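You operate a simulated robot arm through the tools that you are given. There is no shell and no other tool. Be economical: measure what you need, move in short steps, check, and stop when the job is done.

Carry out the task below with a simulated robot arm. There is one attempt and no reset: what you move stays moved.

Task
Sand the rust off the red bracket with the job card's grit.
Fine: bracket on the magnet plate, magnet on before you sand and left on; the sheet goes on the sanding block, the block goes back. What is to be rubbed or washed off counts as gone when no trace of it is left.
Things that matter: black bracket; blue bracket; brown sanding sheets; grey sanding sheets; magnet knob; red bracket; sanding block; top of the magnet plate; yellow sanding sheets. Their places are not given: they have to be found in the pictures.

It is judged by the outcome, as a careful person would: the job done as asked, and still so three seconds after it is handed in. It fails if anything else is knocked over, pushed out of place, dropped, spilled or broken. Flat cloth is picked up by pressing the open fingertips on it (5 to 10 N) and closing them slowly along it; thin cloth reads only 2 to 8 mm in the jaws.

Robot
A 7-joint arm with a two-finger parallel gripper, fixed in place. Base frame: the origin is at the foot of the arm, x ahead of it, y to its left, z up; the work surface is at about z = 0. Lengths are in mm, angles in degrees, forces in N, time in s.
With the tool pointing down near the work surface it reaches from about 240 to 620 mm from the base axis. Its first joint turns from -66.0 to 66.0 degrees. Payload 2.6 kg.
Tool frame: the origin (TCP) lies between the finger pads and is the grasp point; the fingertips stand 30 mm ahead of it; z points along the fingers, y is the line along which they close. Largest opening 94 mm; finger width 28, thickness 10; the body of the gripper, 50 by 96 mm, starts 55 mm behind the TCP.
Orientation is told as [roll, pitch, yaw] about the base's x, y, z axes, in that order, counted from this pose: with the fingers straight down and closing along the base's y, the tool's x points along the base's -x, its y along +y and its z along -z.

Tools
- The arm moves only by the tool send_rows. Its argument "moves" is text: rows parted by semicolons, each of 7 numbers parted by spaces: the shift along the base's x, y, z in m, then the turn, a rotation vector about the base's x, y, z in degrees, then the gripper command, from -1 (shut) to 1 (fully open), values between in proportion. In form: tx ty tz wx wy wz grip; .... A call has 1 to 12 rows; each row shifts and turns the commanded pose from where the row before left it. Each row takes 0.2 s and may step no farther than 50 mm and 8.6 degrees from the row before; otherwise, or with a gripper value out of range, the whole call is refused. Where a pose cannot be reached the arm comes as near as it can. A force on the tool above 40 N (or 10 N above the force at the start of the call, whichever is more), or a blocked arm, ends the call early, and 0.2 s more pass. The fingers move at their own pace (about 72 mm/s each) and stop on an object; they squeeze with about 30 N. The grip force told is the motor's: it shows also when the fingers shut on nothing. Time passes only in rows, and 0.2 s behind the last, so rows that do not move let the fingers close. It gives the time, the measured TCP pose, the force on the tool (base axes), the opening and the grip force at its end, in the units of the frame above (readings bear some noise), with the torque about the TCP (base axes, N m) and any sound that the robot's microphone picked up.
- Cameras (640 x 400 px; columns grow to the right, rows downward): "scene" is fixed at [23.2, 423.1, 563.2]; the picture's right is [-0.87, -0.49, 0.00], its down [-0.28, 0.50, -0.82] and it looks along [0.40, -0.72, -0.57] (base axes); focal length 329 px, centre (320, 200). "wrist" rides on the gripper at [76, 14, -103] in the tool frame; the picture's right is [-0.18, 0.98, 0.00], its down [-0.75, -0.14, -0.64] and it looks along [-0.63, -0.12, 0.77] (tool axes); focal length 243 px, centre (320, 200).
- snapshot(camera): a new picture of that camera. It takes no simulated time.
- locate(camera, pixels): for up to 12 pixels [column, row] of the newest picture of that camera ("zoom" is the newest enlarged one), the place [x, y, z] in the base frame of the surface seen there, good to about 3 mm. It takes no simulated time.
- enlarge(camera, box): a new picture of the part [left, top, right, bottom] of that camera's present view, enlarged. It takes no simulated time.
- hand_in(): hands the job in; it is judged then, once.

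Keep the steps short. Do not move on a guess: measure, check each grasp and each placing, and mend mistakes. In all there are 80 turns and 46 pictures (those below and enlarged ones count). Leave the gripper open and the arm clear of the work at the hand-in unless told otherwise, and finish with a single line.

The tools are called after ">>>" by a JSON object that holds its "name" and its "arguments". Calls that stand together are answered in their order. send_rows: Moves the arm, as the interface text tells. Its arguments: {"type":"object","properties":{"moves":{"type":"string"}},"required":["moves"]} The other tools are called the same way: snapshot (camera) takes a picture; locate (camera, pixels) gives the place of the surface under pixels of a picture; enlarge (camera, box) takes an enlarged picture of a part of a camera's view; hand_in () hands the job in.

At the start:

```text
time: 0.0
ee_pos: [340.2, -12.3, 329.2]
tcp_rot: [0.0, 0.0, 0.0]
force: [0.5, -0.4, 0.2]
torque: [-0.07, 0.03, -0.02]
opening: 93.7
gripper_force: 0.0
```

scene: 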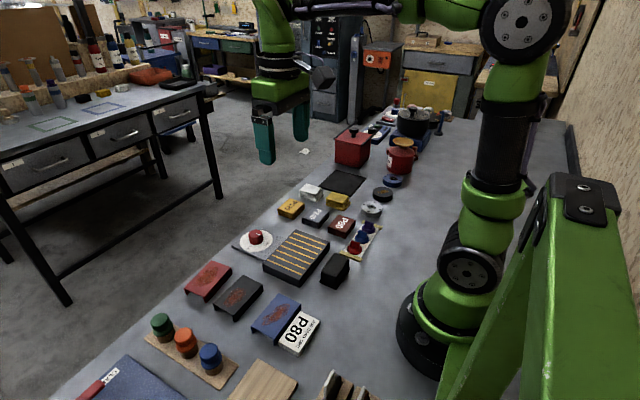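
wrist: 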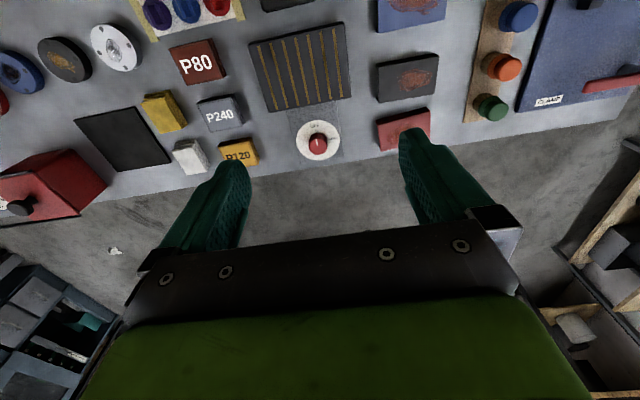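

I see three brackets (red, black, blue), a striped magnet plate with a red knob, sheet stacks marked P80/P240/P120, and a card reading "P80". I'll enlarge to read the card and find the parts.

>>> {"name": "enlarge", "arguments": {"camera": "scene", "box": [230, 290, 350, 365]}}

>>> {"name": "enlarge", "arguments": {"camera": "scene", "box": [180, 170, 400, 307]}}

```text
5.33 times, centred on (290, 328) of scene
```

zoom: 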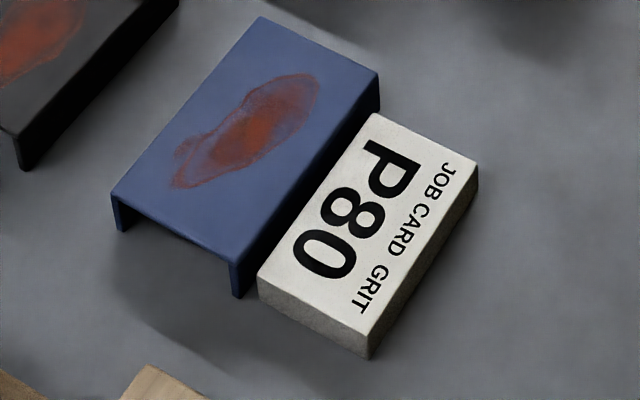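

```text
2.91 times, centred on (290, 238) of scene
```

zoom: 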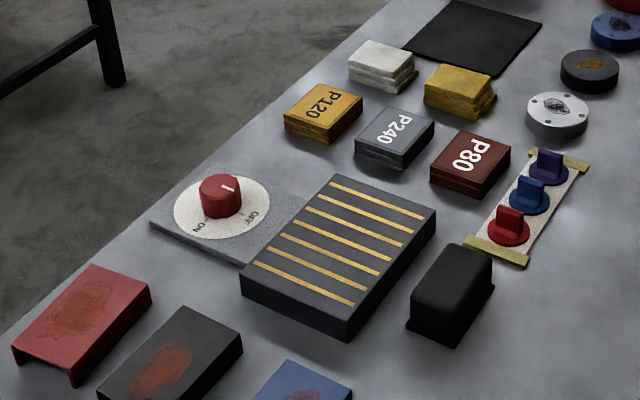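

The card says P80 (brown stack). The black handled thing by the plate should be the sanding block. I'll measure all of these in this enlarged picture.

>>> {"name": "locate", "arguments": {"camera": "zoom", "pixels": [[84, 312], [91, 266], [151, 292], [73, 372], [12, 349], [337, 176], [436, 210], [347, 322], [241, 276], [220, 185], [228, 188], [205, 190]]}}

>>> {"name": "locate", "arguments": {"camera": "zoom", "pixels": [[440, 246], [492, 252], [460, 312], [412, 295], [408, 322], [456, 346], [455, 275], [463, 132], [511, 148], [477, 187], [431, 168], [470, 160]]}}

>>> {"name": "locate", "arguments": {"camera": "zoom", "pixels": [[200, 230], [254, 218], [240, 255], [150, 223], [200, 166], [330, 245], [210, 215], [396, 140], [323, 112], [500, 225], [15, 362], [493, 285]]}}

>>> {"name": "enlarge", "arguments": {"camera": "wrist", "box": [160, 0, 440, 175]}}

>>> {"name": "enlarge", "arguments": {"camera": "scene", "box": [300, 210, 380, 300]}}

```text
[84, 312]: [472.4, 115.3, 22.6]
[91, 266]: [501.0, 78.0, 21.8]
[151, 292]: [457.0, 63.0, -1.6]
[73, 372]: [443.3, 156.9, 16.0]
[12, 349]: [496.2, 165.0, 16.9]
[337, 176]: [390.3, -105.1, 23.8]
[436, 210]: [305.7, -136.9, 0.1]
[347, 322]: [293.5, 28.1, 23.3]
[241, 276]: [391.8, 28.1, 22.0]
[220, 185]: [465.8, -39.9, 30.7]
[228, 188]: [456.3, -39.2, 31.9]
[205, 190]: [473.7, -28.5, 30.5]
```

```text
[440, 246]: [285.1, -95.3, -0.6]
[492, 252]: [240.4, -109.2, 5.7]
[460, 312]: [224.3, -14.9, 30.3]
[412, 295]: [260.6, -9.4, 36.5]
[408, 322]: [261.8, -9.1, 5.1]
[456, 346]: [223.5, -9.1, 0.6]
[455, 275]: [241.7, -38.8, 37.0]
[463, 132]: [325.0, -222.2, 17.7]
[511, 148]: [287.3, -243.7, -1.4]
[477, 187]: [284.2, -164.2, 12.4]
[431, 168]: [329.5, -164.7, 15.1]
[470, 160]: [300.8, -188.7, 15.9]
```

```text
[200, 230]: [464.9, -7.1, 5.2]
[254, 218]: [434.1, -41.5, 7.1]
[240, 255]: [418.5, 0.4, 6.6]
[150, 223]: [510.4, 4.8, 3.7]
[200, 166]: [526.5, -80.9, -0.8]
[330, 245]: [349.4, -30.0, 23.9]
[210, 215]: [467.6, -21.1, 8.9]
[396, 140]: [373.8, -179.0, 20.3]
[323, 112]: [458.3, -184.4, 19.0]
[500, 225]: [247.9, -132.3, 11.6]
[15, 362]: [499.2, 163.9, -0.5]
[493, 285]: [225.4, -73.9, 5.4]
```

```text
2.29 times, centred on (300, 88) of wrist
```

zoom: 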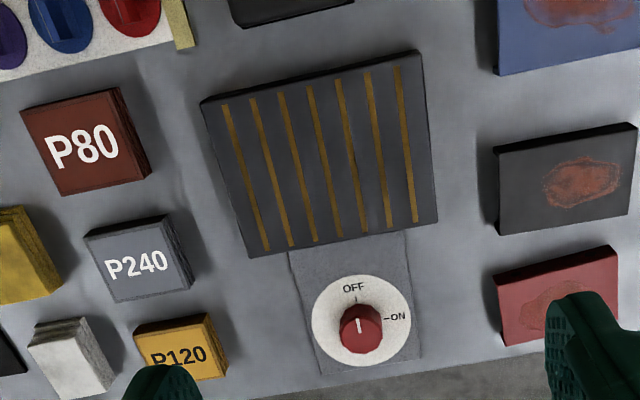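

```text
4.44 times, centred on (340, 255) of scene
```

zoom: 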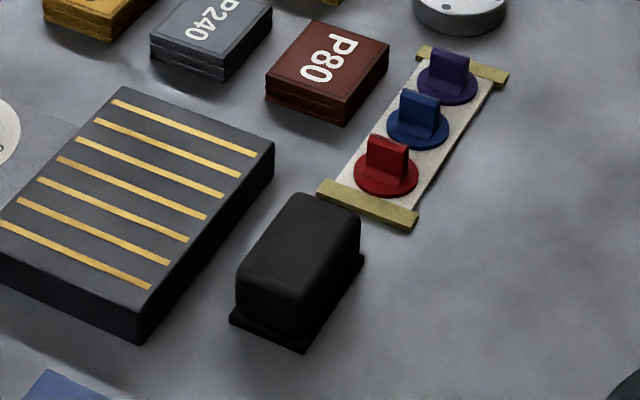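

Plate top spans about x 293–392, y −105–28, z 23.5; block about (243, −42), height 37; P80 stack about (306, −195), z 16. Before moving I need a finer look at the red bracket, its gap to the black one, and the stack.

>>> {"name": "enlarge", "arguments": {"camera": "scene", "box": [176, 250, 272, 330]}}

```text
5.00 times, centred on (224, 290) of scene
```

zoom: 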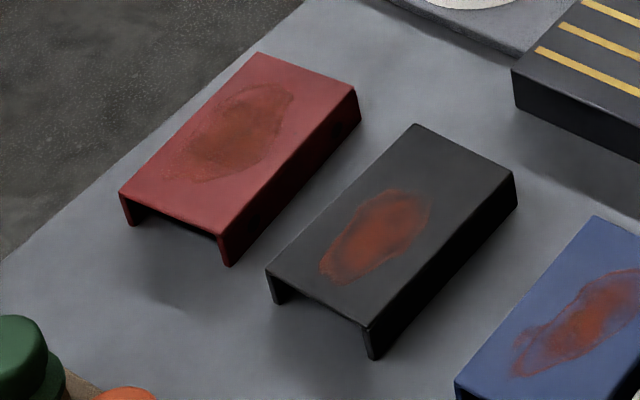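

>>> {"name": "locate", "arguments": {"camera": "zoom", "pixels": [[258, 56], [351, 90], [217, 231], [123, 193], [240, 145], [415, 128], [269, 266], [229, 262], [340, 110], [135, 180], [275, 295], [128, 222]]}}

```text
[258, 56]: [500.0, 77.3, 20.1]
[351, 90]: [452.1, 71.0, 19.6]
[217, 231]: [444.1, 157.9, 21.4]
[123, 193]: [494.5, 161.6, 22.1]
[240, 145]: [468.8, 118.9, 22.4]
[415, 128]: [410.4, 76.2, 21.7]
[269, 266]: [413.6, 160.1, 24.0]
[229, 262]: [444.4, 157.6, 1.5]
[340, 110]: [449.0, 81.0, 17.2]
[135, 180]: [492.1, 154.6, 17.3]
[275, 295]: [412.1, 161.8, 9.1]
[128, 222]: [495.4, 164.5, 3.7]
```

Red bracket: centre (472, 117), about 50 × 86, top z≈22, long axis turned about +5° from y; a gap of over 30 mm to the black one. I'll turn the tool −85° and move above it, jaws at ~75 mm.

>>> {"name": "send_rows", "arguments": {"moves": "0.0132 0.0129 -0.015 0 0 -8.5 0.6; 0.0132 0.0129 -0.015 0 0 -8.5 0.6; 0.0132 0.0129 -0.015 0 0 -8.5 0.6; 0.0132 0.0129 -0.015 0 0 -8.5 0.6; 0.0132 0.0129 -0.015 0 0 -8.5 0.6; 0.0132 0.0129 -0.015 0 0 -8.5 0.6; 0.0132 0.0129 -0.015 0 0 -8.5 0.6; 0.0132 0.0129 -0.015 0 0 -8.5 0.6; 0.0132 0.0129 -0.015 0 0 -8.5 0.6; 0.0132 0.0129 -0.015 0 0 -8.5 0.6; 0 0 0 0 0 0 0.6"}}

>>> {"name": "snapshot", "arguments": {"camera": "wrist"}}

```text
time: 2.4
ee_pos: [472.3, 117.4, 180.1]
tcp_rot: [0.0, 0.0, -85.2]
force: [0.2, -1.0, -1.2]
torque: [0.0, 0.01, 0.03]
opening: 75.2
gripper_force: 0.0
```

```text
38 pictures are left
```

wrist: 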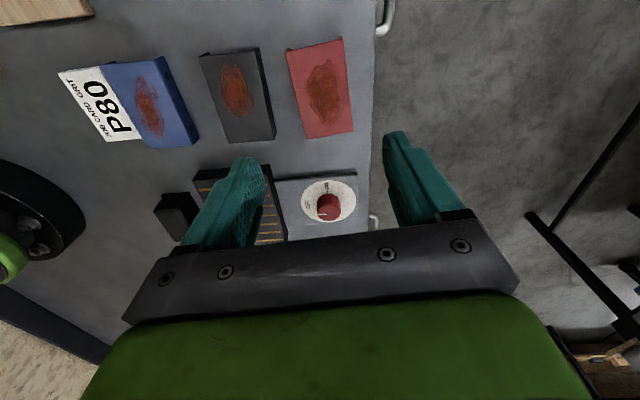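

The red bracket is in line with the jaws. I'll go down to TCP z≈36 and close.

>>> {"name": "send_rows", "arguments": {"moves": "0 0 -0.035 0 0 0 0.6; 0 0 -0.035 0 0 0 0.6; 0 0 -0.034 0 0 0 0.6; 0 0 -0.025 0 0 0 0.6; 0 0 -0.015 0 0 0 0.6; 0 0 0 0 0 0 0.6; 0 0 0 0 0 0 0.3; 0 0 0 0 0 0 0; 0 0 0 0 0 0 -0.3; 0 0 0 0 0 0 -0.3"}}

>>> {"name": "enlarge", "arguments": {"camera": "scene", "box": [160, 210, 320, 310]}}

```text
time: 4.6
ee_pos: [471.1, 118.2, 36.5]
tcp_rot: [0.0, 0.0, -85.0]
force: [0.5, 0.2, -0.1]
torque: [0.01, -0.07, -0.01]
opening: 55.0
gripper_force: 30.0
```

```text
4.00 times, centred on (240, 260) of scene
```

zoom: 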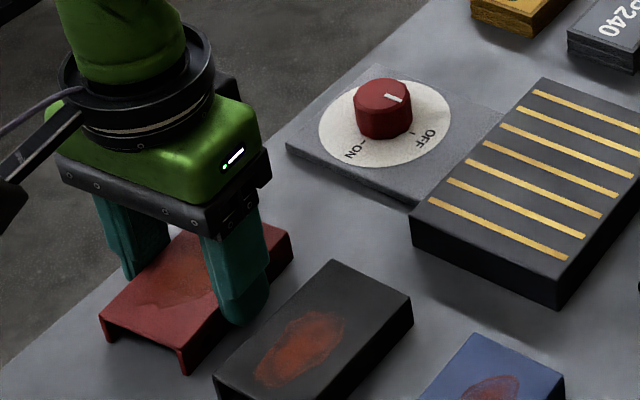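

Held at 55 mm with 30 N. I'll lift 90 mm, carry to the plate centre (343, −38), square up by −5°, and stop just above.

>>> {"name": "send_rows", "arguments": {"moves": "0 0 0.03 0 0 0 -0.4; 0 0 0.03 0 0 0 -0.4; 0 0 0.03 0 0 0 -0.4; -0.032 -0.039 0 0 0 -1.2 -0.4; -0.032 -0.039 0 0 0 -1.2 -0.4; -0.032 -0.039 0 0 0 -1.3 -0.4; -0.032 -0.039 0 0 0 -1.3 -0.4; 0 0 -0.03 0 0 0 -0.4; 0 0 -0.025 0 0 0 -0.4; 0 0 0 0 0 0 -0.4"}}

>>> {"name": "enlarge", "arguments": {"camera": "scene", "box": [200, 190, 380, 302]}}

```text
refused: row 4 steps farther than a row can; nothing moved
```

```text
3.56 times, centred on (290, 246) of scene
```

zoom: 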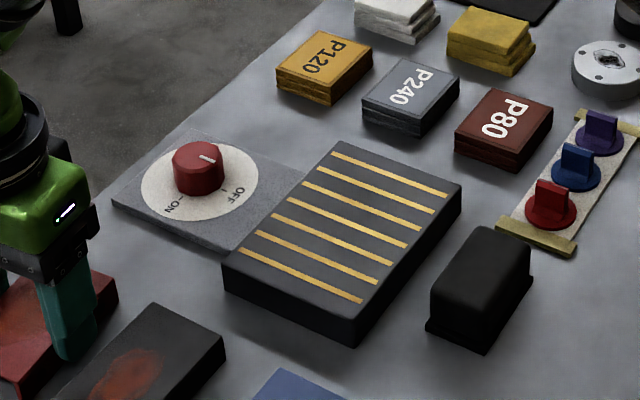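

The diagonal step was just over 50 mm; I'll split it into five and also measure the plate corners and stack from this clear picture.

>>> {"name": "locate", "arguments": {"camera": "zoom", "pixels": [[343, 145], [457, 184], [354, 314], [227, 268], [340, 230], [496, 91], [550, 108], [517, 147], [458, 123], [198, 160], [515, 240], [432, 322]]}}

>>> {"name": "send_rows", "arguments": {"moves": "0 0 0.03 0 0 0 -0.4; 0 0 0.03 0 0 0 -0.4; 0 0 0.03 0 0 0 -0.4; -0.0256 -0.0312 0 0 0 -1 -0.4; -0.0256 -0.0312 0 0 0 -1 -0.4; -0.0256 -0.0312 0 0 0 -1 -0.4; -0.0256 -0.0312 0 0 0 -1 -0.4; -0.0256 -0.0312 0 0 0 -1 -0.4; 0 0 -0.03 0 0 0 -0.4; 0 0 -0.02 0 0 0 -0.4; 0 0 0 0 0 0 -0.4"}}

>>> {"name": "enlarge", "arguments": {"camera": "scene", "box": [200, 190, 380, 302]}}

```text
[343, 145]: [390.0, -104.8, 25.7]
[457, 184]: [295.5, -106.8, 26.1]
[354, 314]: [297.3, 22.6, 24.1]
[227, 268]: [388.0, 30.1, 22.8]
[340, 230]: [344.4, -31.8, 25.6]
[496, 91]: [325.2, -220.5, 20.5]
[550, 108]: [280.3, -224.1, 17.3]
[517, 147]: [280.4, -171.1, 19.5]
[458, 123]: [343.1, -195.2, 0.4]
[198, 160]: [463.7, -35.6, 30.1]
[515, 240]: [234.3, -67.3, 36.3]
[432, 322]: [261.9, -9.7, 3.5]
```

```text
time: 7.0
ee_pos: [341.2, -40.1, 74.4]
tcp_rot: [0.0, 0.0, -90.0]
force: [0.3, -0.3, -2.3]
torque: [0.0, 0.0, 0.0]
opening: 54.7
gripper_force: 30.1
```

```text
3.56 times, centred on (290, 246) of scene
```

zoom: 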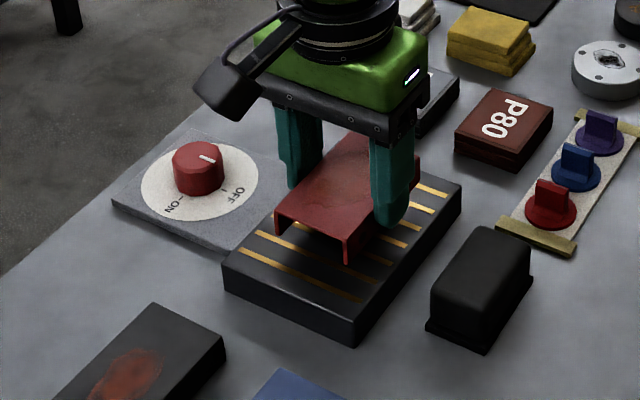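

The bracket hangs square over the plate, about 13 mm up. I'll lower in small steps and watch the force.

>>> {"name": "send_rows", "arguments": {"moves": "0 0 -0.006 0 0 0 -0.4; 0 0 -0.004 0 0 0 -0.4; 0 0 -0.002 0 0 0 -0.4; 0 0 0 0 0 0 -0.4"}}

```text
time: 8.0
ee_pos: [342.3, -37.9, 63.0]
tcp_rot: [0.0, 0.0, -90.1]
force: [0.4, 0.4, -2.9]
torque: [0.0, 0.02, -0.02]
opening: 54.7
gripper_force: 29.9
```

>>> {"name": "send_rows", "arguments": {"moves": "0 0 -0.001 0 0 0 -0.4; 0 0 -0.001 0 0 0 -0.4; 0 0 0 0 0 0 -0.4"}}

```text
time: 8.8
ee_pos: [342.3, -40.2, 61.4]
tcp_rot: [0.0, 0.0, -89.9]
force: [-3.1, 0.3, 7.8]
torque: [0.02, 0.12, 0.05]
opening: 54.7
gripper_force: 29.4
```

Contact (about +10 N). I'll open to ~75 mm and rise, then look.

>>> {"name": "send_rows", "arguments": {"moves": "0 0 0 0 0 0 0.3; 0 0 0 0 0 0 0.6; 0 0 0 0 0 0 0.6; 0 0 0.03 0 0 0 0.6; 0 0 0.04 0 0 0 0.6; 0 0 0.04 0 0 0 0.6; 0.02 0 0.04 0 0 0 0.6; 0.03 0.02 0 0 0 0 0.3; 0.04 0 0 0 0 0 0; 0.03 0 0 0 0 0 0"}}

>>> {"name": "snapshot", "arguments": {"camera": "wrist"}}

>>> {"name": "enlarge", "arguments": {"camera": "scene", "box": [200, 190, 380, 302]}}

```text
time: 11.0
ee_pos: [463.5, -19.8, 210.5]
tcp_rot: [0.0, -0.1, -90.0]
force: [-0.4, 0.2, -0.1]
torque: [-0.05, 0.01, 0.03]
opening: 46.9
gripper_force: 0.0
```

```text
34 pictures are left
```

wrist: 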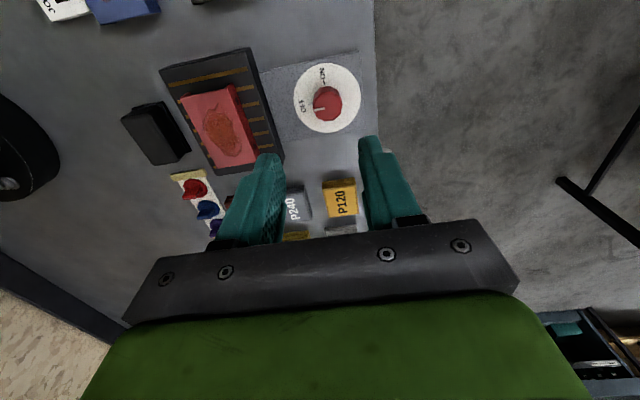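

```text
3.56 times, centred on (290, 246) of scene
```

zoom: 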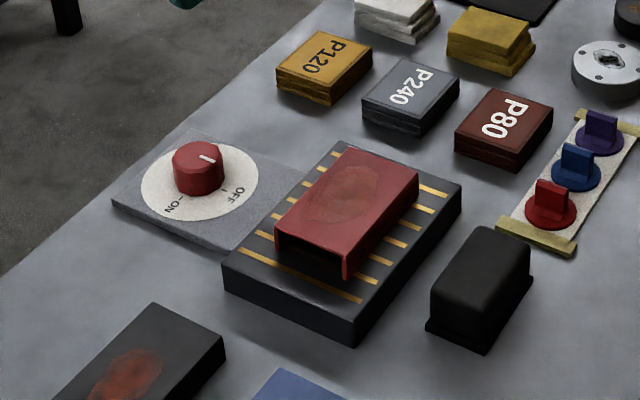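

The bracket sits flat on the plate. The knob's white mark points to OFF (−x); ON lies toward +y, so a −90° turn seen from above. I'll measure the knob.

>>> {"name": "enlarge", "arguments": {"camera": "wrist", "box": [280, 50, 376, 140]}}

```text
4.44 times, centred on (328, 95) of wrist
```

zoom: 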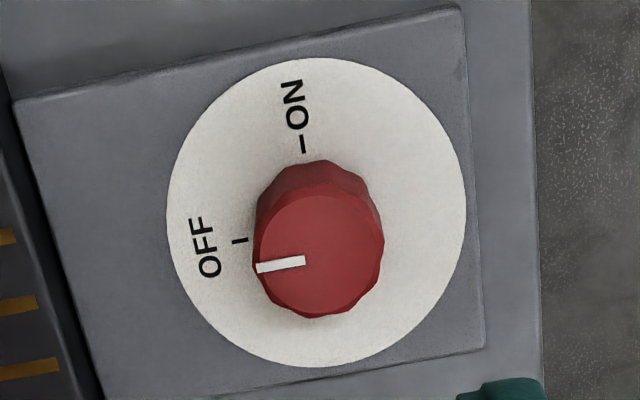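

>>> {"name": "locate", "arguments": {"camera": "zoom", "pixels": [[322, 255], [258, 267], [384, 240], [310, 195], [318, 312], [303, 145], [240, 240], [170, 215], [465, 210], [315, 60], [325, 365], [303, 105]]}}

```text
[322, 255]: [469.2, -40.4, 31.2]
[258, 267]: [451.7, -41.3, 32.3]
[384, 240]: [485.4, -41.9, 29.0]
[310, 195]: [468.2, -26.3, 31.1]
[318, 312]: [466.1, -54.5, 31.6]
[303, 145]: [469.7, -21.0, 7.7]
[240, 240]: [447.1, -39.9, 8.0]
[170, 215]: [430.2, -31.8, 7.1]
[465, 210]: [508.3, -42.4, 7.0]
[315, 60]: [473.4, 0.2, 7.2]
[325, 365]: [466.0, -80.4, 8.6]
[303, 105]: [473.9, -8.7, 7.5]
```

Knob centre (468.5, −40.5), ~31 mm across, top z 31. I'll turn back to yaw 0 over it, jaws ~60 mm.

>>> {"name": "send_rows", "arguments": {"moves": "0 -0.002 -0.01 0 0 8.2 0.28; 0 -0.002 -0.01 0 0 8.2 0.28; 0.001 -0.002 -0.01 0 0 8.2 0.28; 0 -0.002 -0.01 0 0 8.2 0.28; 0.001 -0.002 -0.01 0 0 8.2 0.28; 0 -0.002 -0.01 0 0 8.2 0.28; 0.001 -0.002 -0.01 0 0 8.2 0.28; 0 -0.002 -0.01 0 0 8.2 0.28; 0.001 -0.002 -0.01 0 0 8.2 0.28; 0 -0.002 -0.01 0 0 8.2 0.28; 0.001 -0.001 -0.01 0 0 8 0.28; 0 0 0 0 0 0 0.28"}}

```text
time: 13.6
ee_pos: [469.9, -40.7, 99.7]
tcp_rot: [-0.1, 0.1, 0.1]
force: [0.0, 0.0, -0.8]
torque: [-0.01, 0.01, -0.01]
opening: 60.1
gripper_force: 0.0
```

I'm over the knob; next down to TCP z≈42 and close gently.

>>> {"name": "send_rows", "arguments": {"moves": "-0.001 0 -0.025 0 0 0 0.28; 0 0 -0.02 0 0 0 0.28; 0 0 -0.012 0 0 0 0.28; 0 0 0 0 0 0 0.1; 0 0 0 0 0 0 -0.1; 0 0 0 0 0 0 -0.3; 0 0 0 0 0 0 -0.5; 0 0 0 0 0 0 -0.6"}}

```text
time: 15.4
ee_pos: [467.8, -40.0, 42.5]
tcp_rot: [0.1, -0.1, 0.0]
force: [0.3, -0.7, -3.8]
torque: [0.22, -0.07, -0.03]
opening: 33.7
gripper_force: 45.1
```

Gripped at 33.7 mm. Now the −90° turn.

>>> {"name": "send_rows", "arguments": {"moves": "0 0 0 0 0 -8.2 -0.6; 0 0 0 0 0 -8.2 -0.6; 0 0 0 0 0 -8.2 -0.6; 0 0 0 0 0 -8.2 -0.6; 0 0 0 0 0 -8.2 -0.6; 0 0 0 0 0 -8.2 -0.6; 0 0 0 0 0 -8.2 -0.6; 0 0 0 0 0 -8.2 -0.6; 0 0 0 0 0 -8.2 -0.6; 0 0 0 0 0 -8.2 -0.6; 0 0 0 0 0 -8 -0.6; 0 0 0 0 0 0 -0.6"}}

>>> {"name": "enlarge", "arguments": {"camera": "scene", "box": [200, 190, 380, 302]}}

```text
time: 18.0
ee_pos: [467.7, -38.1, 44.5]
tcp_rot: [0.1, 0.1, -90.1]
force: [25.9, 10.9, -27.8]
torque: [0.7, -0.04, 0.06]
opening: 33.7
gripper_force: 44.6
```

```text
3.56 times, centred on (290, 246) of scene
```

zoom: 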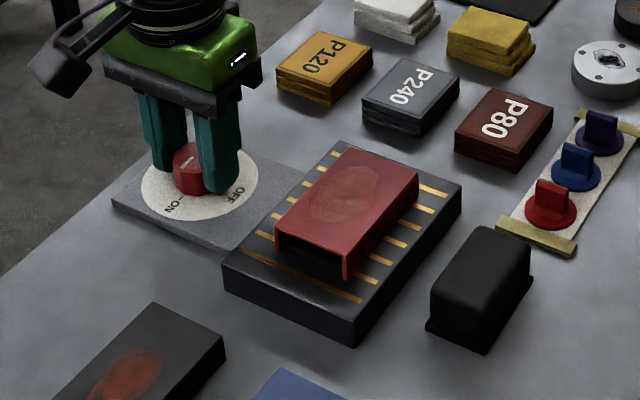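

Forces built up (off-centre strain); I'll open the jaws, rise and look at the mark.

>>> {"name": "send_rows", "arguments": {"moves": "0 0 0 0 0 0 -0.2; 0 0 0 0 0 0 0.2; 0 0 0 0 0 0 0.28; 0 0 0.02 0 0 0 0.28; 0 0 0.04 0 0 0 0.28; 0 0 0.05 0 0 0 0.28; 0 0 0.05 0 0 0 0.28; 0 0 0 0 0 0 0.28"}}

>>> {"name": "enlarge", "arguments": {"camera": "scene", "box": [200, 190, 380, 302]}}

```text
time: 19.8
ee_pos: [466.0, -42.5, 205.5]
tcp_rot: [0.1, -0.1, -89.9]
force: [0.0, -0.7, 0.2]
torque: [0.01, 0.0, 0.0]
opening: 59.7
gripper_force: 0.1
```

```text
3.56 times, centred on (290, 246) of scene
```

zoom: 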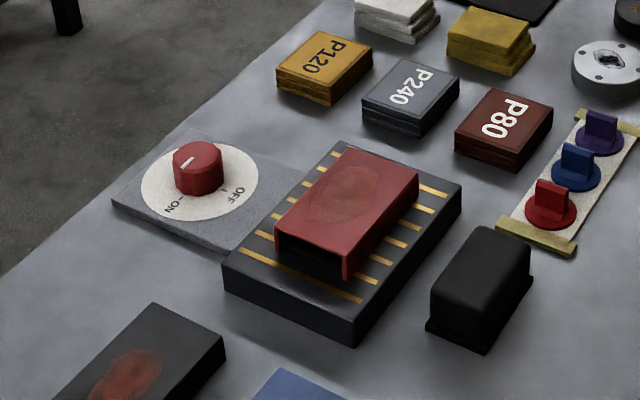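

The mark has turned towards ON. I'll check its angle closely.

>>> {"name": "enlarge", "arguments": {"camera": "wrist", "box": [280, 30, 376, 130]}}

```text
4.00 times, centred on (328, 80) of wrist
```

zoom: 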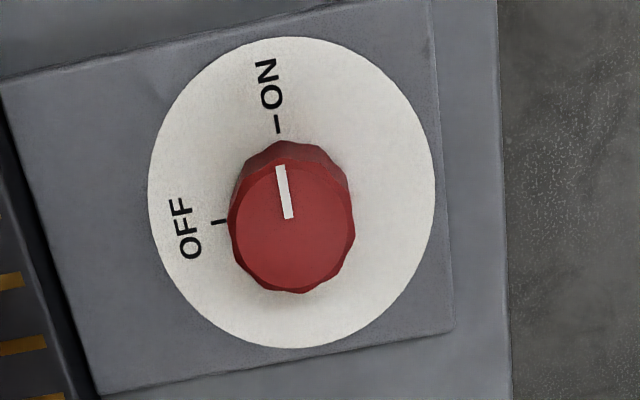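

The mark lines up with ON. Next the block: I'll move above it at (243, −42), yaw −90, jaws ~60.

>>> {"name": "send_rows", "arguments": {"moves": "-0.044 0 0 0 0 0 0.28; -0.044 0 0 0 0 0 0.28; -0.044 0 0 0 0 0 0.28; -0.044 0 0 0 0 0 0.28; -0.044 0 0 0 0 0 0.28; -0.003 0 -0.03 0 0 0 0.28; 0 0 0 0 0 0 0.28"}}

>>> {"name": "snapshot", "arguments": {"camera": "wrist"}}

>>> {"name": "enlarge", "arguments": {"camera": "scene", "box": [300, 170, 396, 300]}}

```text
time: 21.4
ee_pos: [244.2, -40.1, 173.1]
tcp_rot: [0.0, 0.1, -90.0]
force: [0.1, 0.4, -0.1]
torque: [-0.04, 0.01, -0.03]
opening: 60.2
gripper_force: 0.1
```

```text
28 pictures are left
```

wrist: 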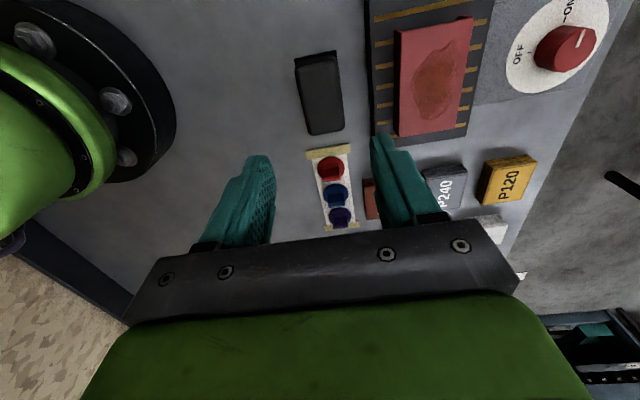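

```text
3.08 times, centred on (348, 235) of scene
```

zoom: 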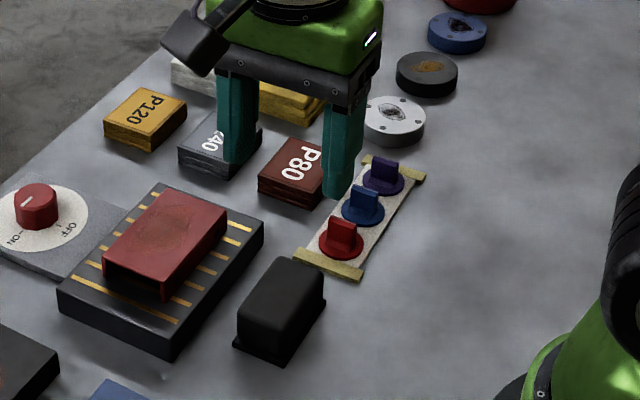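

>>> {"name": "enlarge", "arguments": {"camera": "wrist", "box": [270, 30, 380, 150]}}

```text
3.33 times, centred on (325, 90) of wrist
```

zoom: 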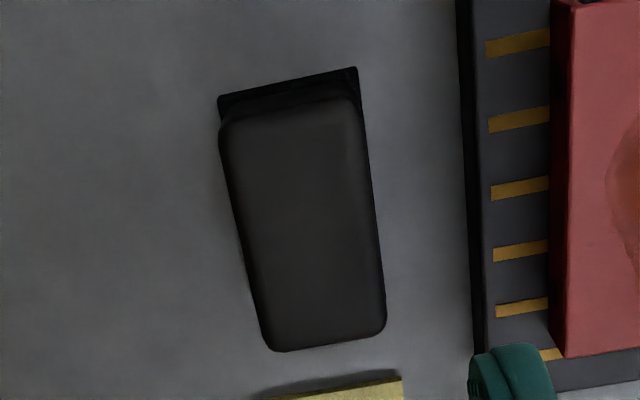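

>>> {"name": "locate", "arguments": {"camera": "zoom", "pixels": [[220, 100], [355, 72], [355, 90], [230, 150], [345, 130], [280, 345], [375, 330], [310, 225], [240, 230], [372, 230], [325, 343], [290, 125]]}}

```text
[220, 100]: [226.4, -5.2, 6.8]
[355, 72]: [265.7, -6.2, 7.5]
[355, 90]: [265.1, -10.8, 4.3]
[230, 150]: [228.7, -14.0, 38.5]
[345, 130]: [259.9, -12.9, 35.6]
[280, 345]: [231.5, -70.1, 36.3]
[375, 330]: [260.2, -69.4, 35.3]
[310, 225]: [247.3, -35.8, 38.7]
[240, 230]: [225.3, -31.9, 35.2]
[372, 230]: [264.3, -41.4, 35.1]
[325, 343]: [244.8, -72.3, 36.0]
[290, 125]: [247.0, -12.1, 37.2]
```

Block: body x 226–264, y −10…−73, centre (245.5, −41), top 37.5, flange up to z≈7. I'll go down to TCP z≈44 and close.

>>> {"name": "send_rows", "arguments": {"moves": "0.001 -0.001 -0.035 0 0 0 0.28; 0 0 -0.035 0 0 0 0.28; 0 0 -0.03 0 0 0 0.28; 0 0 -0.02 0 0 0 0.28; 0 0 -0.01 0 0 0 0.28; 0 0 0 0 0 0 0.28; 0 0 0 0 0 0 0.1; 0 0 0 0 0 0 -0.1; 0 0 0 0 0 0 -0.3; 0 0 0 0 0 0 -0.5; 0 0 0 0 0 0 -0.5"}}

>>> {"name": "enlarge", "arguments": {"camera": "scene", "box": [260, 170, 396, 300]}}

```text
time: 23.8
ee_pos: [245.7, -40.6, 44.3]
tcp_rot: [0.1, -0.1, -90.1]
force: [-1.1, -0.6, -0.6]
torque: [0.01, 0.01, 0.0]
opening: 41.4
gripper_force: 29.6
```

```text
3.08 times, centred on (328, 235) of scene
```

zoom: 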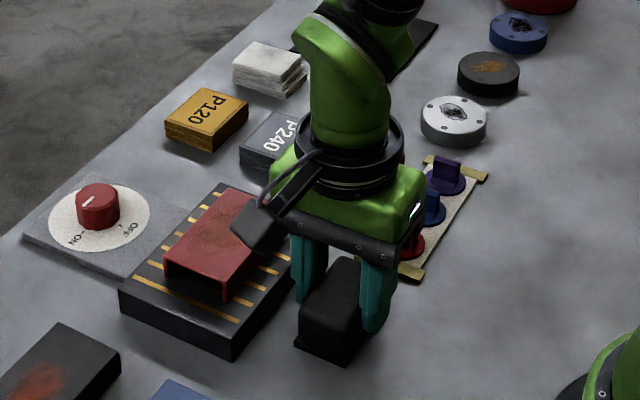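

Held at 41 mm. I'll lift 80 mm and carry it over the P80 stack (304, −195), then check alignment.

>>> {"name": "send_rows", "arguments": {"moves": "0 0 0.04 0 0 0 -0.5; 0 0 0.04 0 0 0 -0.5; 0.0145 -0.0385 0 0 0 0 -0.5; 0.0145 -0.0385 0 0 0 0 -0.5; 0.0145 -0.0385 0 0 0 0 -0.5; 0.0145 -0.0385 0 0 0 0 -0.5; 0 0 0 0 0 0 -0.5"}}

>>> {"name": "enlarge", "arguments": {"camera": "scene", "box": [290, 150, 400, 260]}}

>>> {"name": "snapshot", "arguments": {"camera": "wrist"}}

```text
time: 25.4
ee_pos: [304.0, -195.3, 123.5]
tcp_rot: [0.1, 0.0, -90.0]
force: [0.2, 0.3, -0.1]
torque: [0.0, 0.0, -0.02]
opening: 41.1
gripper_force: 29.7
```

```text
3.64 times, centred on (345, 205) of scene
```

zoom: 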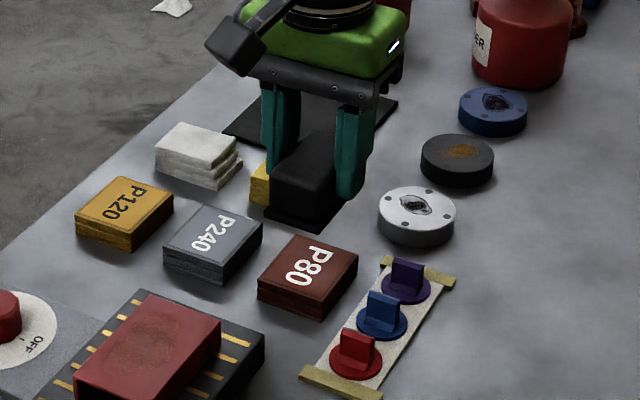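

```text
23 pictures are left
```

wrist: 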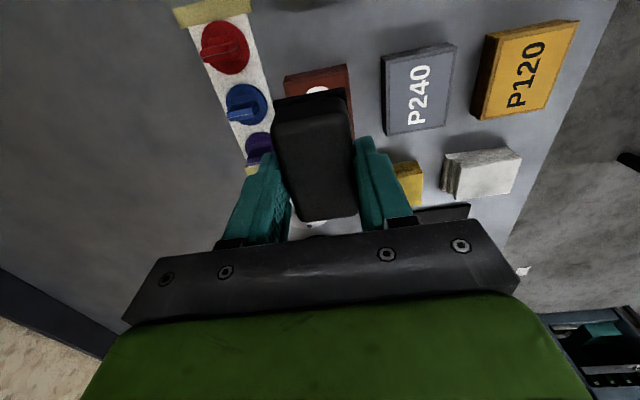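

Checking the stack's top corners in the unobstructed enlarged view, and its neighbours.

>>> {"name": "locate", "arguments": {"camera": "zoom", "pixels": [[298, 237], [354, 260], [322, 302], [263, 281], [310, 268], [321, 316], [390, 290], [256, 218], [215, 270], [260, 306], [380, 275], [452, 285]]}}

```text
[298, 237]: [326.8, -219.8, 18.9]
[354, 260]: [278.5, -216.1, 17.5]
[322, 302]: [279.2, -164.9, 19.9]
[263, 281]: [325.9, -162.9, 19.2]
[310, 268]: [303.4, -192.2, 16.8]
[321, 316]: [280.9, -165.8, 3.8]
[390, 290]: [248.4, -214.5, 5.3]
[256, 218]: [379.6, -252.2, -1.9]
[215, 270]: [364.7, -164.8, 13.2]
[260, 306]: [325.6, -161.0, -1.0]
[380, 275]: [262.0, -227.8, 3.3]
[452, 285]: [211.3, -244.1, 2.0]
```

Stack centre (303, −191), top ≈18.5; contact expected at TCP z≈63. I'll shift, lower to 66 and press in small steps.

>>> {"name": "send_rows", "arguments": {"moves": "-0.001 0.004 -0.02 0 0 0 -0.5; 0 0 -0.02 0 0 0 -0.5; 0 0 -0.012 0 0 0 -0.5; 0 0 -0.005 0 0 0 -0.5; 0 0 -0.002 0 0 0 -0.5; 0 0 0 0 0 0 -0.5"}}

```text
time: 26.8
ee_pos: [300.5, -190.2, 65.5]
tcp_rot: [0.0, 0.0, -89.9]
force: [0.1, -0.5, -0.9]
torque: [0.04, -0.03, -0.01]
opening: 41.1
gripper_force: 30.1
```

>>> {"name": "send_rows", "arguments": {"moves": "0.001 0 -0.001 0 0 0 -0.5; 0 0 -0.001 0 0 0 -0.5; 0 0 -0.001 0 0 0 -0.5; 0 0 0 0 0 0 -0.5"}}

```text
time: 27.9
ee_pos: [302.8, -191.4, 61.8]
tcp_rot: [0.1, -0.1, -90.2]
force: [-1.0, 0.8, 3.5]
torque: [0.05, 0.12, -0.02]
opening: 41.5
gripper_force: 30.4
stopped in row 4: the force on the tool passed its limit at 41 N (the readings are from after the stop); the commanded pose is now the measured one
```

It touched and pressed hard for a moment, so the sheet should hold if it sticks. I'll lift slowly and look.

>>> {"name": "send_rows", "arguments": {"moves": "0 0 0 0 0 0 -0.5; 0 0 0.005 0 0 0 -0.5; 0 0 0.02 0 0 0 -0.5; 0 0 0.04 0 0 0 -0.5; 0 0 0 0 0 0 -0.5"}}

>>> {"name": "enlarge", "arguments": {"camera": "scene", "box": [290, 150, 400, 260]}}

```text
time: 29.1
ee_pos: [302.9, -191.8, 127.1]
tcp_rot: [0.1, -0.1, -90.2]
force: [0.1, -0.7, -1.0]
torque: [0.02, -0.02, 0.02]
opening: 41.2
gripper_force: 29.8
```

```text
3.64 times, centred on (345, 205) of scene
```

zoom: 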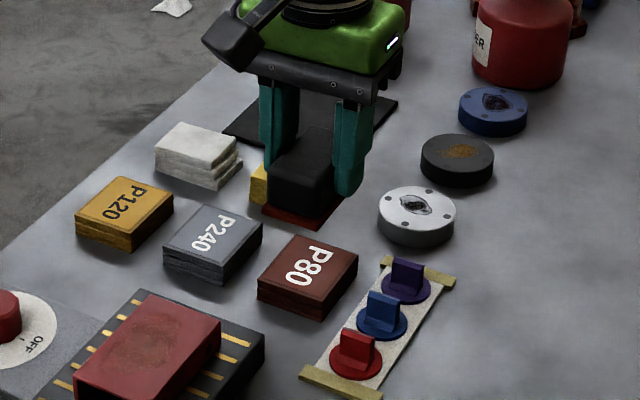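

A brown sheet now shows under the block. Next, measure the rust on the red bracket before going over it.

>>> {"name": "enlarge", "arguments": {"camera": "scene", "box": [260, 210, 340, 280]}}

```text
5.71 times, centred on (300, 245) of scene
```

zoom: 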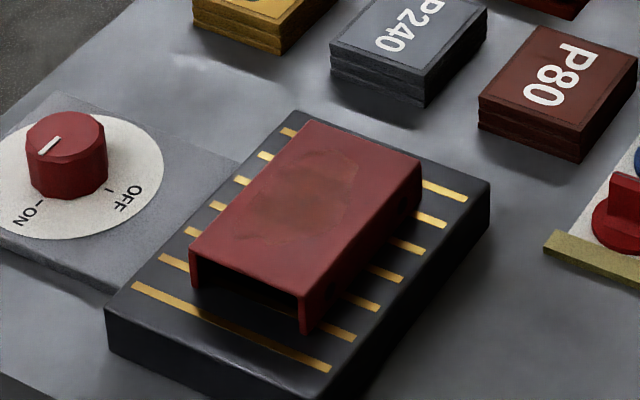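

>>> {"name": "locate", "arguments": {"camera": "zoom", "pixels": [[310, 125], [418, 160], [303, 292], [195, 250], [327, 150], [352, 170], [335, 205], [275, 235], [232, 228], [265, 190], [320, 225], [300, 195]]}}

```text
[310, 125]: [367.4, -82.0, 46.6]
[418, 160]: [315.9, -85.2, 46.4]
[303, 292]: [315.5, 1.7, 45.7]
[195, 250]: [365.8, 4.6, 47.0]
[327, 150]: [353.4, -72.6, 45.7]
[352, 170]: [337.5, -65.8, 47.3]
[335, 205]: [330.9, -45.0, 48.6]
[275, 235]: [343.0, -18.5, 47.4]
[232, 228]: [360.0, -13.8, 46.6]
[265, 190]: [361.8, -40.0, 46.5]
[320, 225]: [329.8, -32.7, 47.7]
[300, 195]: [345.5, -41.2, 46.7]
```

Bracket centre (341, −40), top z≈47; rust about x 325–363, y −75…−12. I'll carry the block above the centre and lower to just above contact (~92).

>>> {"name": "send_rows", "arguments": {"moves": "0.0095 0.038 0 0 0 0 -0.5; 0.0095 0.038 0 0 0 0 -0.5; 0.0095 0.038 0 0 0 0 -0.5; 0.0095 0.037 0 0 0 0 -0.5; 0 0 -0.02 0 0 0 -0.5; 0 0 -0.012 0 0 0 -0.5; 0 0 -0.001 0 0 0 -0.5; 0 0 0 0 0 0 -0.5"}}

```text
time: 30.9
ee_pos: [340.2, -40.2, 94.6]
tcp_rot: [0.1, 0.1, -90.1]
force: [0.0, -0.3, -0.8]
torque: [0.0, 0.0, -0.01]
opening: 41.2
gripper_force: 30.0
```

No contact yet; stepping down by 0.5 mm.

>>> {"name": "send_rows", "arguments": {"moves": "0 0 -0.001 0 0 0 -0.5; 0 0 -0.0005 0 0 0 -0.5; 0 0 -0.0005 0 0 0 -0.5; 0 0 0 0 0 0 -0.5"}}

```text
time: 31.9
ee_pos: [340.4, -40.0, 92.6]
tcp_rot: [0.0, 0.0, -90.1]
force: [-0.7, 0.4, -0.6]
torque: [-0.02, 0.0, 0.0]
opening: 41.2
gripper_force: 30.0
```

>>> {"name": "send_rows", "arguments": {"moves": "0 0 -0.0005 0 0 0 -0.5; 0 0 -0.0004 0 0 0 -0.5; 0 0 0 0 0 0 -0.5"}}

```text
time: 32.7
ee_pos: [341.2, -40.6, 92.1]
tcp_rot: [0.1, 0.0, -90.1]
force: [0.3, 0.5, -0.7]
torque: [0.03, 0.02, 0.02]
opening: 41.1
gripper_force: 30.3
```

>>> {"name": "send_rows", "arguments": {"moves": "0 0 -0.0005 0 0 0 -0.5; 0 0 -0.0005 0 0 0 -0.5; 0 0 0 0 0 0 -0.5"}}

```text
time: 33.5
ee_pos: [340.3, -41.0, 91.5]
tcp_rot: [0.2, 0.0, -90.1]
force: [-2.8, 0.0, 8.5]
torque: [-0.04, 0.22, -0.03]
opening: 41.3
gripper_force: 29.7
```

Contact with about 9 N. Now a gentle stroke along y.

>>> {"name": "send_rows", "arguments": {"moves": "0 0.008 0 0 0 0 -0.5; 0 0.008 0 0 0 0 -0.5; 0 0.008 0 0 0 0 -0.5; 0 -0.008 0 0 0 0 -0.5; 0 -0.008 0 0 0 0 -0.5; 0 -0.008 0 0 0 0 -0.5; 0 -0.008 0 0 0 0 -0.5; 0 -0.008 0 0 0 0 -0.5; 0 -0.008 0 0 0 0 -0.5; 0 0.008 0 0 0 0 -0.5; 0 0.008 0 0 0 0 -0.5; 0 0.008 0 0 0 0 -0.5"}}

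>>> {"name": "enlarge", "arguments": {"camera": "scene", "box": [240, 190, 360, 290]}}

```text
time: 36.1
ee_pos: [340.8, -39.8, 90.9]
tcp_rot: [0.1, 0.0, -90.1]
force: [0.4, -4.5, 6.2]
torque: [-0.11, -0.04, 0.0]
opening: 41.0
gripper_force: 30.1
```

```text
4.00 times, centred on (300, 240) of scene
```

zoom: 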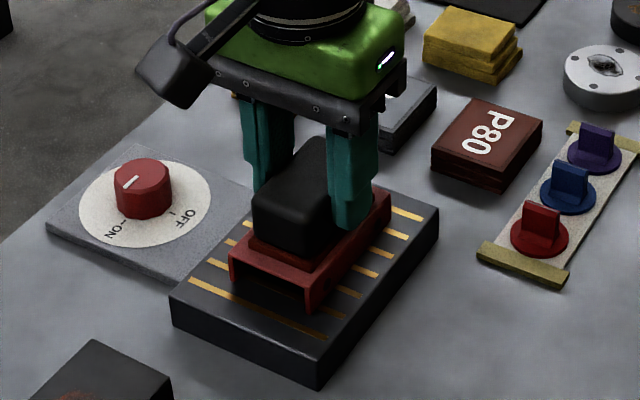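

Strokes run smoothly and the bracket holds. More strokes at x +8 next, then −8.

>>> {"name": "send_rows", "arguments": {"moves": "0.008 0 0 0 0 0 -0.5; 0 0.009 0 0 0 0 -0.5; 0 0.009 0 0 0 0 -0.5; 0 0.009 0 0 0 0 -0.5; 0 -0.009 0 0 0 0 -0.5; 0 -0.009 0 0 0 0 -0.5; 0 -0.009 0 0 0 0 -0.5; 0 -0.009 0 0 0 0 -0.5; 0 -0.009 0 0 0 0 -0.5; 0 -0.009 0 0 0 0 -0.5; 0 0.014 0 0 0 0 -0.5; 0 0.013 0 0 0 0 -0.5"}}

>>> {"name": "send_rows", "arguments": {"moves": "-0.008 0 0 0 0 0 -0.5; -0.008 0 0 0 0 0 -0.5; 0 0.009 0 0 0 0 -0.5; 0 0.009 0 0 0 0 -0.5; 0 0.009 0 0 0 0 -0.5; 0 -0.013 0 0 0 0 -0.5; 0 -0.014 0 0 0 0 -0.5; 0 -0.009 0 0 0 0 -0.5; 0 -0.009 0 0 0 0 -0.5; 0 -0.009 0 0 0 0 -0.5; 0 0.014 0 0 0 0 -0.5; 0 0.013 0 0 0 0 -0.5"}}

>>> {"name": "send_rows", "arguments": {"moves": "0.008 0 0 0 0 0 -0.5; 0 0.009 0 0 0 0 -0.5; 0 0.009 0 0 0 0 -0.5; 0 0.009 0 0 0 0 -0.5; 0 -0.013 0 0 0 0 -0.5; 0 -0.014 0 0 0 0 -0.5; 0 -0.009 0 0 0 0 -0.5; 0 -0.009 0 0 0 0 -0.5; 0 -0.009 0 0 0 0 -0.5; 0 0.014 0 0 0 0 -0.5; 0 0.013 0 0 0 0 -0.5"}}

```text
time: 38.7
ee_pos: [349.5, -40.7, 90.8]
tcp_rot: [0.1, 0.0, -90.2]
force: [-0.3, -2.1, 7.4]
torque: [-0.04, 0.09, 0.02]
opening: 41.3
gripper_force: 29.8
```

```text
time: 41.3
ee_pos: [333.7, -40.1, 90.1]
tcp_rot: [0.1, 0.1, -90.2]
force: [1.7, -1.3, 4.3]
torque: [-0.02, 0.02, 0.01]
opening: 41.4
gripper_force: 30.3
```

```text
time: 43.7
ee_pos: [340.0, -39.5, 90.8]
tcp_rot: [0.2, -0.1, -90.1]
force: [0.8, -2.6, 6.2]
torque: [0.02, 0.05, 0.02]
opening: 41.2
gripper_force: 30.1
```

Force stays 4–8 N. I'll lift, move aside and look at the bracket.

>>> {"name": "send_rows", "arguments": {"moves": "0 0 0.02 0 0 0 -0.5; 0 0 0.03 0 0 0 -0.5; -0.03 0 0.03 0 0 0 -0.5; -0.04 0 0.02 0 0 0 -0.5; -0.025 0 0 0 0 0 -0.5; 0 0 0 0 0 0 -0.5"}}

>>> {"name": "enlarge", "arguments": {"camera": "scene", "box": [250, 210, 340, 290]}}

>>> {"name": "enlarge", "arguments": {"camera": "wrist", "box": [360, 0, 540, 150]}}

```text
time: 45.1
ee_pos: [245.3, -40.2, 191.5]
tcp_rot: [0.1, 0.1, -90.0]
force: [0.2, -0.7, -1.7]
torque: [-0.01, -0.03, -0.02]
opening: 41.1
gripper_force: 29.7
```

```text
5.00 times, centred on (295, 250) of scene
```

zoom: 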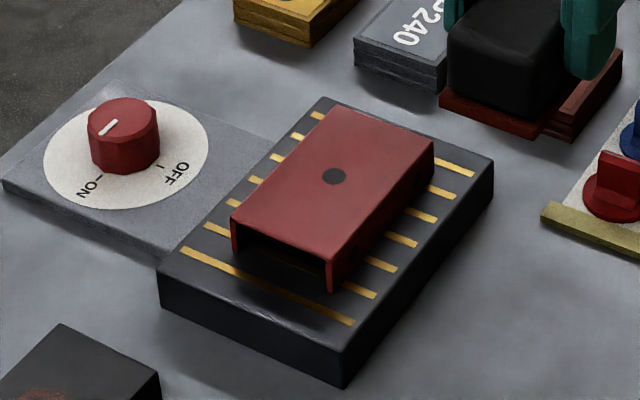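

```text
2.67 times, centred on (450, 75) of wrist
```

zoom: 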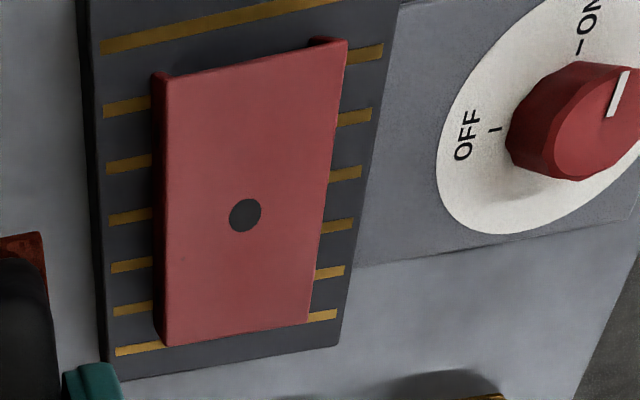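

The rust has gone but a dark round spot appears at zoom (245, 215). I'll look closely: hole, or something left?

>>> {"name": "enlarge", "arguments": {"camera": "wrist", "box": [408, 40, 452, 80]}}

>>> {"name": "locate", "arguments": {"camera": "zoom", "pixels": [[320, 200], [280, 200], [360, 200], [320, 160], [320, 250], [450, 200], [200, 200], [320, 60], [320, 350]]}}

```text
10.00 times, centred on (430, 60) of wrist
```

zoom: 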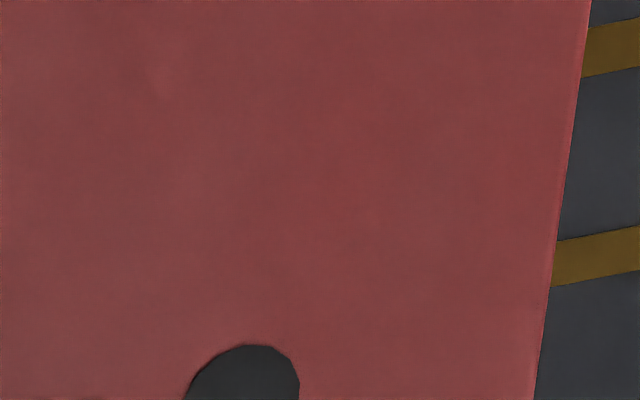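

```text
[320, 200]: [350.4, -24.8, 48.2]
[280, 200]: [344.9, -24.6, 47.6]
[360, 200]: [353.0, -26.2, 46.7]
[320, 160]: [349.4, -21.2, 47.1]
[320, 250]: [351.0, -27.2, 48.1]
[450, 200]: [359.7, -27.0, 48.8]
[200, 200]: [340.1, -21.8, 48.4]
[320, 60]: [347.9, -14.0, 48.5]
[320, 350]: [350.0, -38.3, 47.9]
```

>>> {"name": "enlarge", "arguments": {"camera": "wrist", "box": [430, 60, 474, 100]}}

>>> {"name": "locate", "arguments": {"camera": "zoom", "pixels": [[40, 200], [10, 200], [0, 220], [30, 230], [30, 180], [60, 210]]}}

>>> {"name": "enlarge", "arguments": {"camera": "scene", "box": [280, 225, 320, 250]}}

>>> {"name": "locate", "arguments": {"camera": "zoom", "pixels": [[320, 130], [320, 150], [300, 140], [340, 140], [320, 200], [250, 140], [290, 160]]}}

```text
10.00 times, centred on (452, 80) of wrist
```

zoom: 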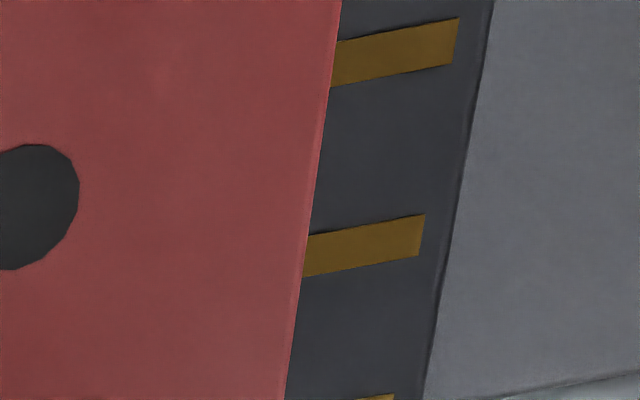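

```text
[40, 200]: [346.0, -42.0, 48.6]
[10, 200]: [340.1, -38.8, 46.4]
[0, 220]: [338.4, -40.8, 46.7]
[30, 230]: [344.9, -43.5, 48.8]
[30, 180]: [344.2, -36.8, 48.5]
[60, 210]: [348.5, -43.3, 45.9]
```

```text
16.00 times, centred on (300, 238) of scene
```

zoom: 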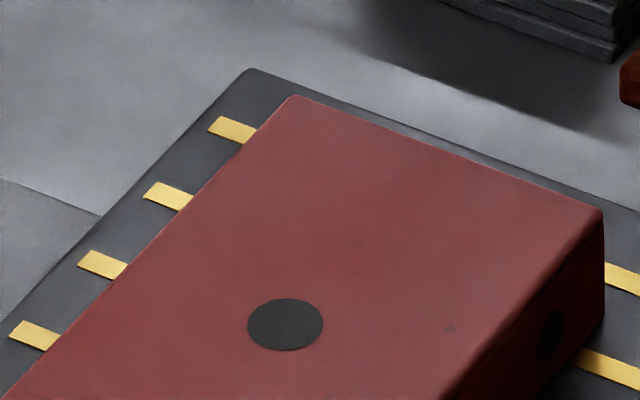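

```text
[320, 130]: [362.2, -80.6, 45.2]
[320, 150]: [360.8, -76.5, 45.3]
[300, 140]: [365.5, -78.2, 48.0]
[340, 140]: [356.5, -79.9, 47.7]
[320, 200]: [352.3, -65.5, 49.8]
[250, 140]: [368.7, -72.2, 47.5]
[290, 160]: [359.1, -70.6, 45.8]
```

The dark disc is a flat round mark exactly at the bracket's centre, with a similar one on the flange – it looks like a bolt hole, uncovered from under the rust. There's also a small speck at zoom (448, 328) that may be rust left over. Measuring both.

>>> {"name": "locate", "arguments": {"camera": "zoom", "pixels": [[448, 328], [285, 325], [250, 325], [322, 325], [550, 337]]}}

>>> {"name": "enlarge", "arguments": {"camera": "scene", "box": [275, 235, 325, 267]}}

```text
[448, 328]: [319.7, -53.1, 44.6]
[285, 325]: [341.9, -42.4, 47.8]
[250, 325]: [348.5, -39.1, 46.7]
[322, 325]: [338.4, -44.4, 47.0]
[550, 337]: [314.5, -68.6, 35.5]
```

```text
12.50 times, centred on (300, 251) of scene
```

zoom: 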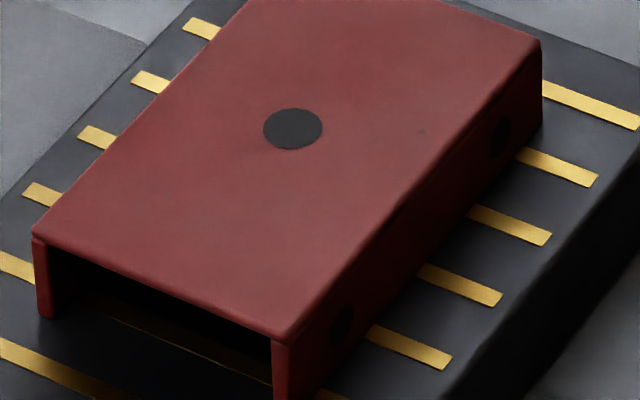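

Two matching holes on the flange confirm these are bolt holes. The speck at about (320, −53) looks like remaining rust, so I'll go back and sand that side more.

>>> {"name": "send_rows", "arguments": {"moves": "0.042 -0.005 0 0 0 0 -0.5; 0.04 -0.005 0 0 0 0 -0.5; 0 0 -0.04 0 0 0 -0.5; 0 0 -0.035 0 0 0 -0.5; 0 0 -0.015 0 0 0 -0.5; 0 0 -0.007 0 0 0 -0.5; 0 0 -0.002 0 0 0 -0.5; 0 0 -0.0005 0 0 0 -0.5; 0 0 0 0 0 0 -0.5"}}

```text
time: 47.1
ee_pos: [328.6, -49.7, 90.8]
tcp_rot: [0.1, 0.0, -90.0]
force: [-0.1, -0.4, 0.2]
torque: [0.02, -0.03, -0.04]
opening: 41.0
gripper_force: 29.9
```

>>> {"name": "send_rows", "arguments": {"moves": "0 0 -0.0005 0 0 0 -0.5; 0 0 -0.0005 0 0 0 -0.5; 0 0 0 0 0 0 -0.5"}}

```text
time: 47.9
ee_pos: [328.4, -50.3, 90.8]
tcp_rot: [0.2, 0.0, -90.3]
force: [-5.9, 3.2, 21.1]
torque: [0.01, 0.32, 0.0]
opening: 41.3
gripper_force: 29.5
```

21 N is a bit much; easing 0.3 mm and stroking along y and a little in x.

>>> {"name": "send_rows", "arguments": {"moves": "0 0 0.0003 0 0 0 -0.5; 0 0.01 0 0 0 0 -0.5; 0 0.01 0 0 0 0 -0.5; 0 -0.01 0 0 0 0 -0.5; 0 -0.01 0 0 0 0 -0.5; 0 -0.01 0 0 0 0 -0.5; 0 -0.01 0 0 0 0 -0.5; 0 0.01 0 0 0 0 -0.5; 0.006 0.01 0 0 0 0 -0.5; 0 0.01 0 0 0 0 -0.5; 0 -0.01 0 0 0 0 -0.5; 0 -0.01 0 0 0 0 -0.5"}}

>>> {"name": "send_rows", "arguments": {"moves": "-0.01 0 0 0 0 0 -0.5; 0 0.01 0 0 0 0 -0.5; 0 0.01 0 0 0 0 -0.5; 0 -0.01 0 0 0 0 -0.5; 0 -0.01 0 0 0 0 -0.5; 0 -0.01 0 0 0 0 -0.5; 0 0.01 0 0 0 0 -0.5; 0.01 0.01 0 0 0 0 -0.5; 0.01 0.01 0 0 0 0 -0.5; 0.01 0 0 0 0 0 -0.5; 0 0.01 0 0 0 0 -0.5; 0 -0.01 0 0 0 0 -0.5"}}

>>> {"name": "send_rows", "arguments": {"moves": "0 -0.01 0 0 0 0 -0.5; 0 -0.01 0 0 0 0 -0.5; 0 0.01 0 0 0 0 -0.5; 0 0.01 0 0 0 0 -0.5; 0 0 0.02 0 0 0 -0.5; 0 0 0.04 0 0 0 -0.5; -0.04 0 0.04 0 0 0 -0.5; -0.04 0 0 0 0 0 -0.5; 0 0 0 0 0 0 -0.5"}}

>>> {"name": "enlarge", "arguments": {"camera": "scene", "box": [275, 228, 325, 260]}}

```text
time: 50.5
ee_pos: [334.7, -59.6, 90.7]
tcp_rot: [0.2, 0.1, -90.1]
force: [-0.1, 10.3, 25.0]
torque: [0.2, 0.16, -0.06]
opening: 41.3
gripper_force: 29.6
```

```text
time: 53.1
ee_pos: [354.6, -40.4, 91.6]
tcp_rot: [0.1, 0.1, -90.1]
force: [-0.1, 2.3, 6.2]
torque: [-0.1, 0.04, -0.01]
opening: 41.2
gripper_force: 29.8
```

```text
refused: row 7 steps farther than a row can; nothing moved
```

```text
12.50 times, centred on (300, 244) of scene
```

zoom: 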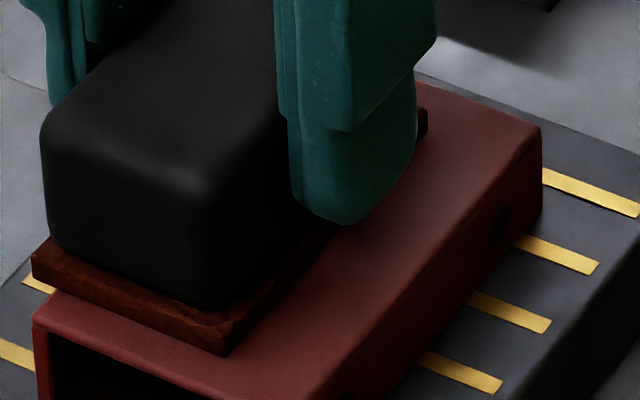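

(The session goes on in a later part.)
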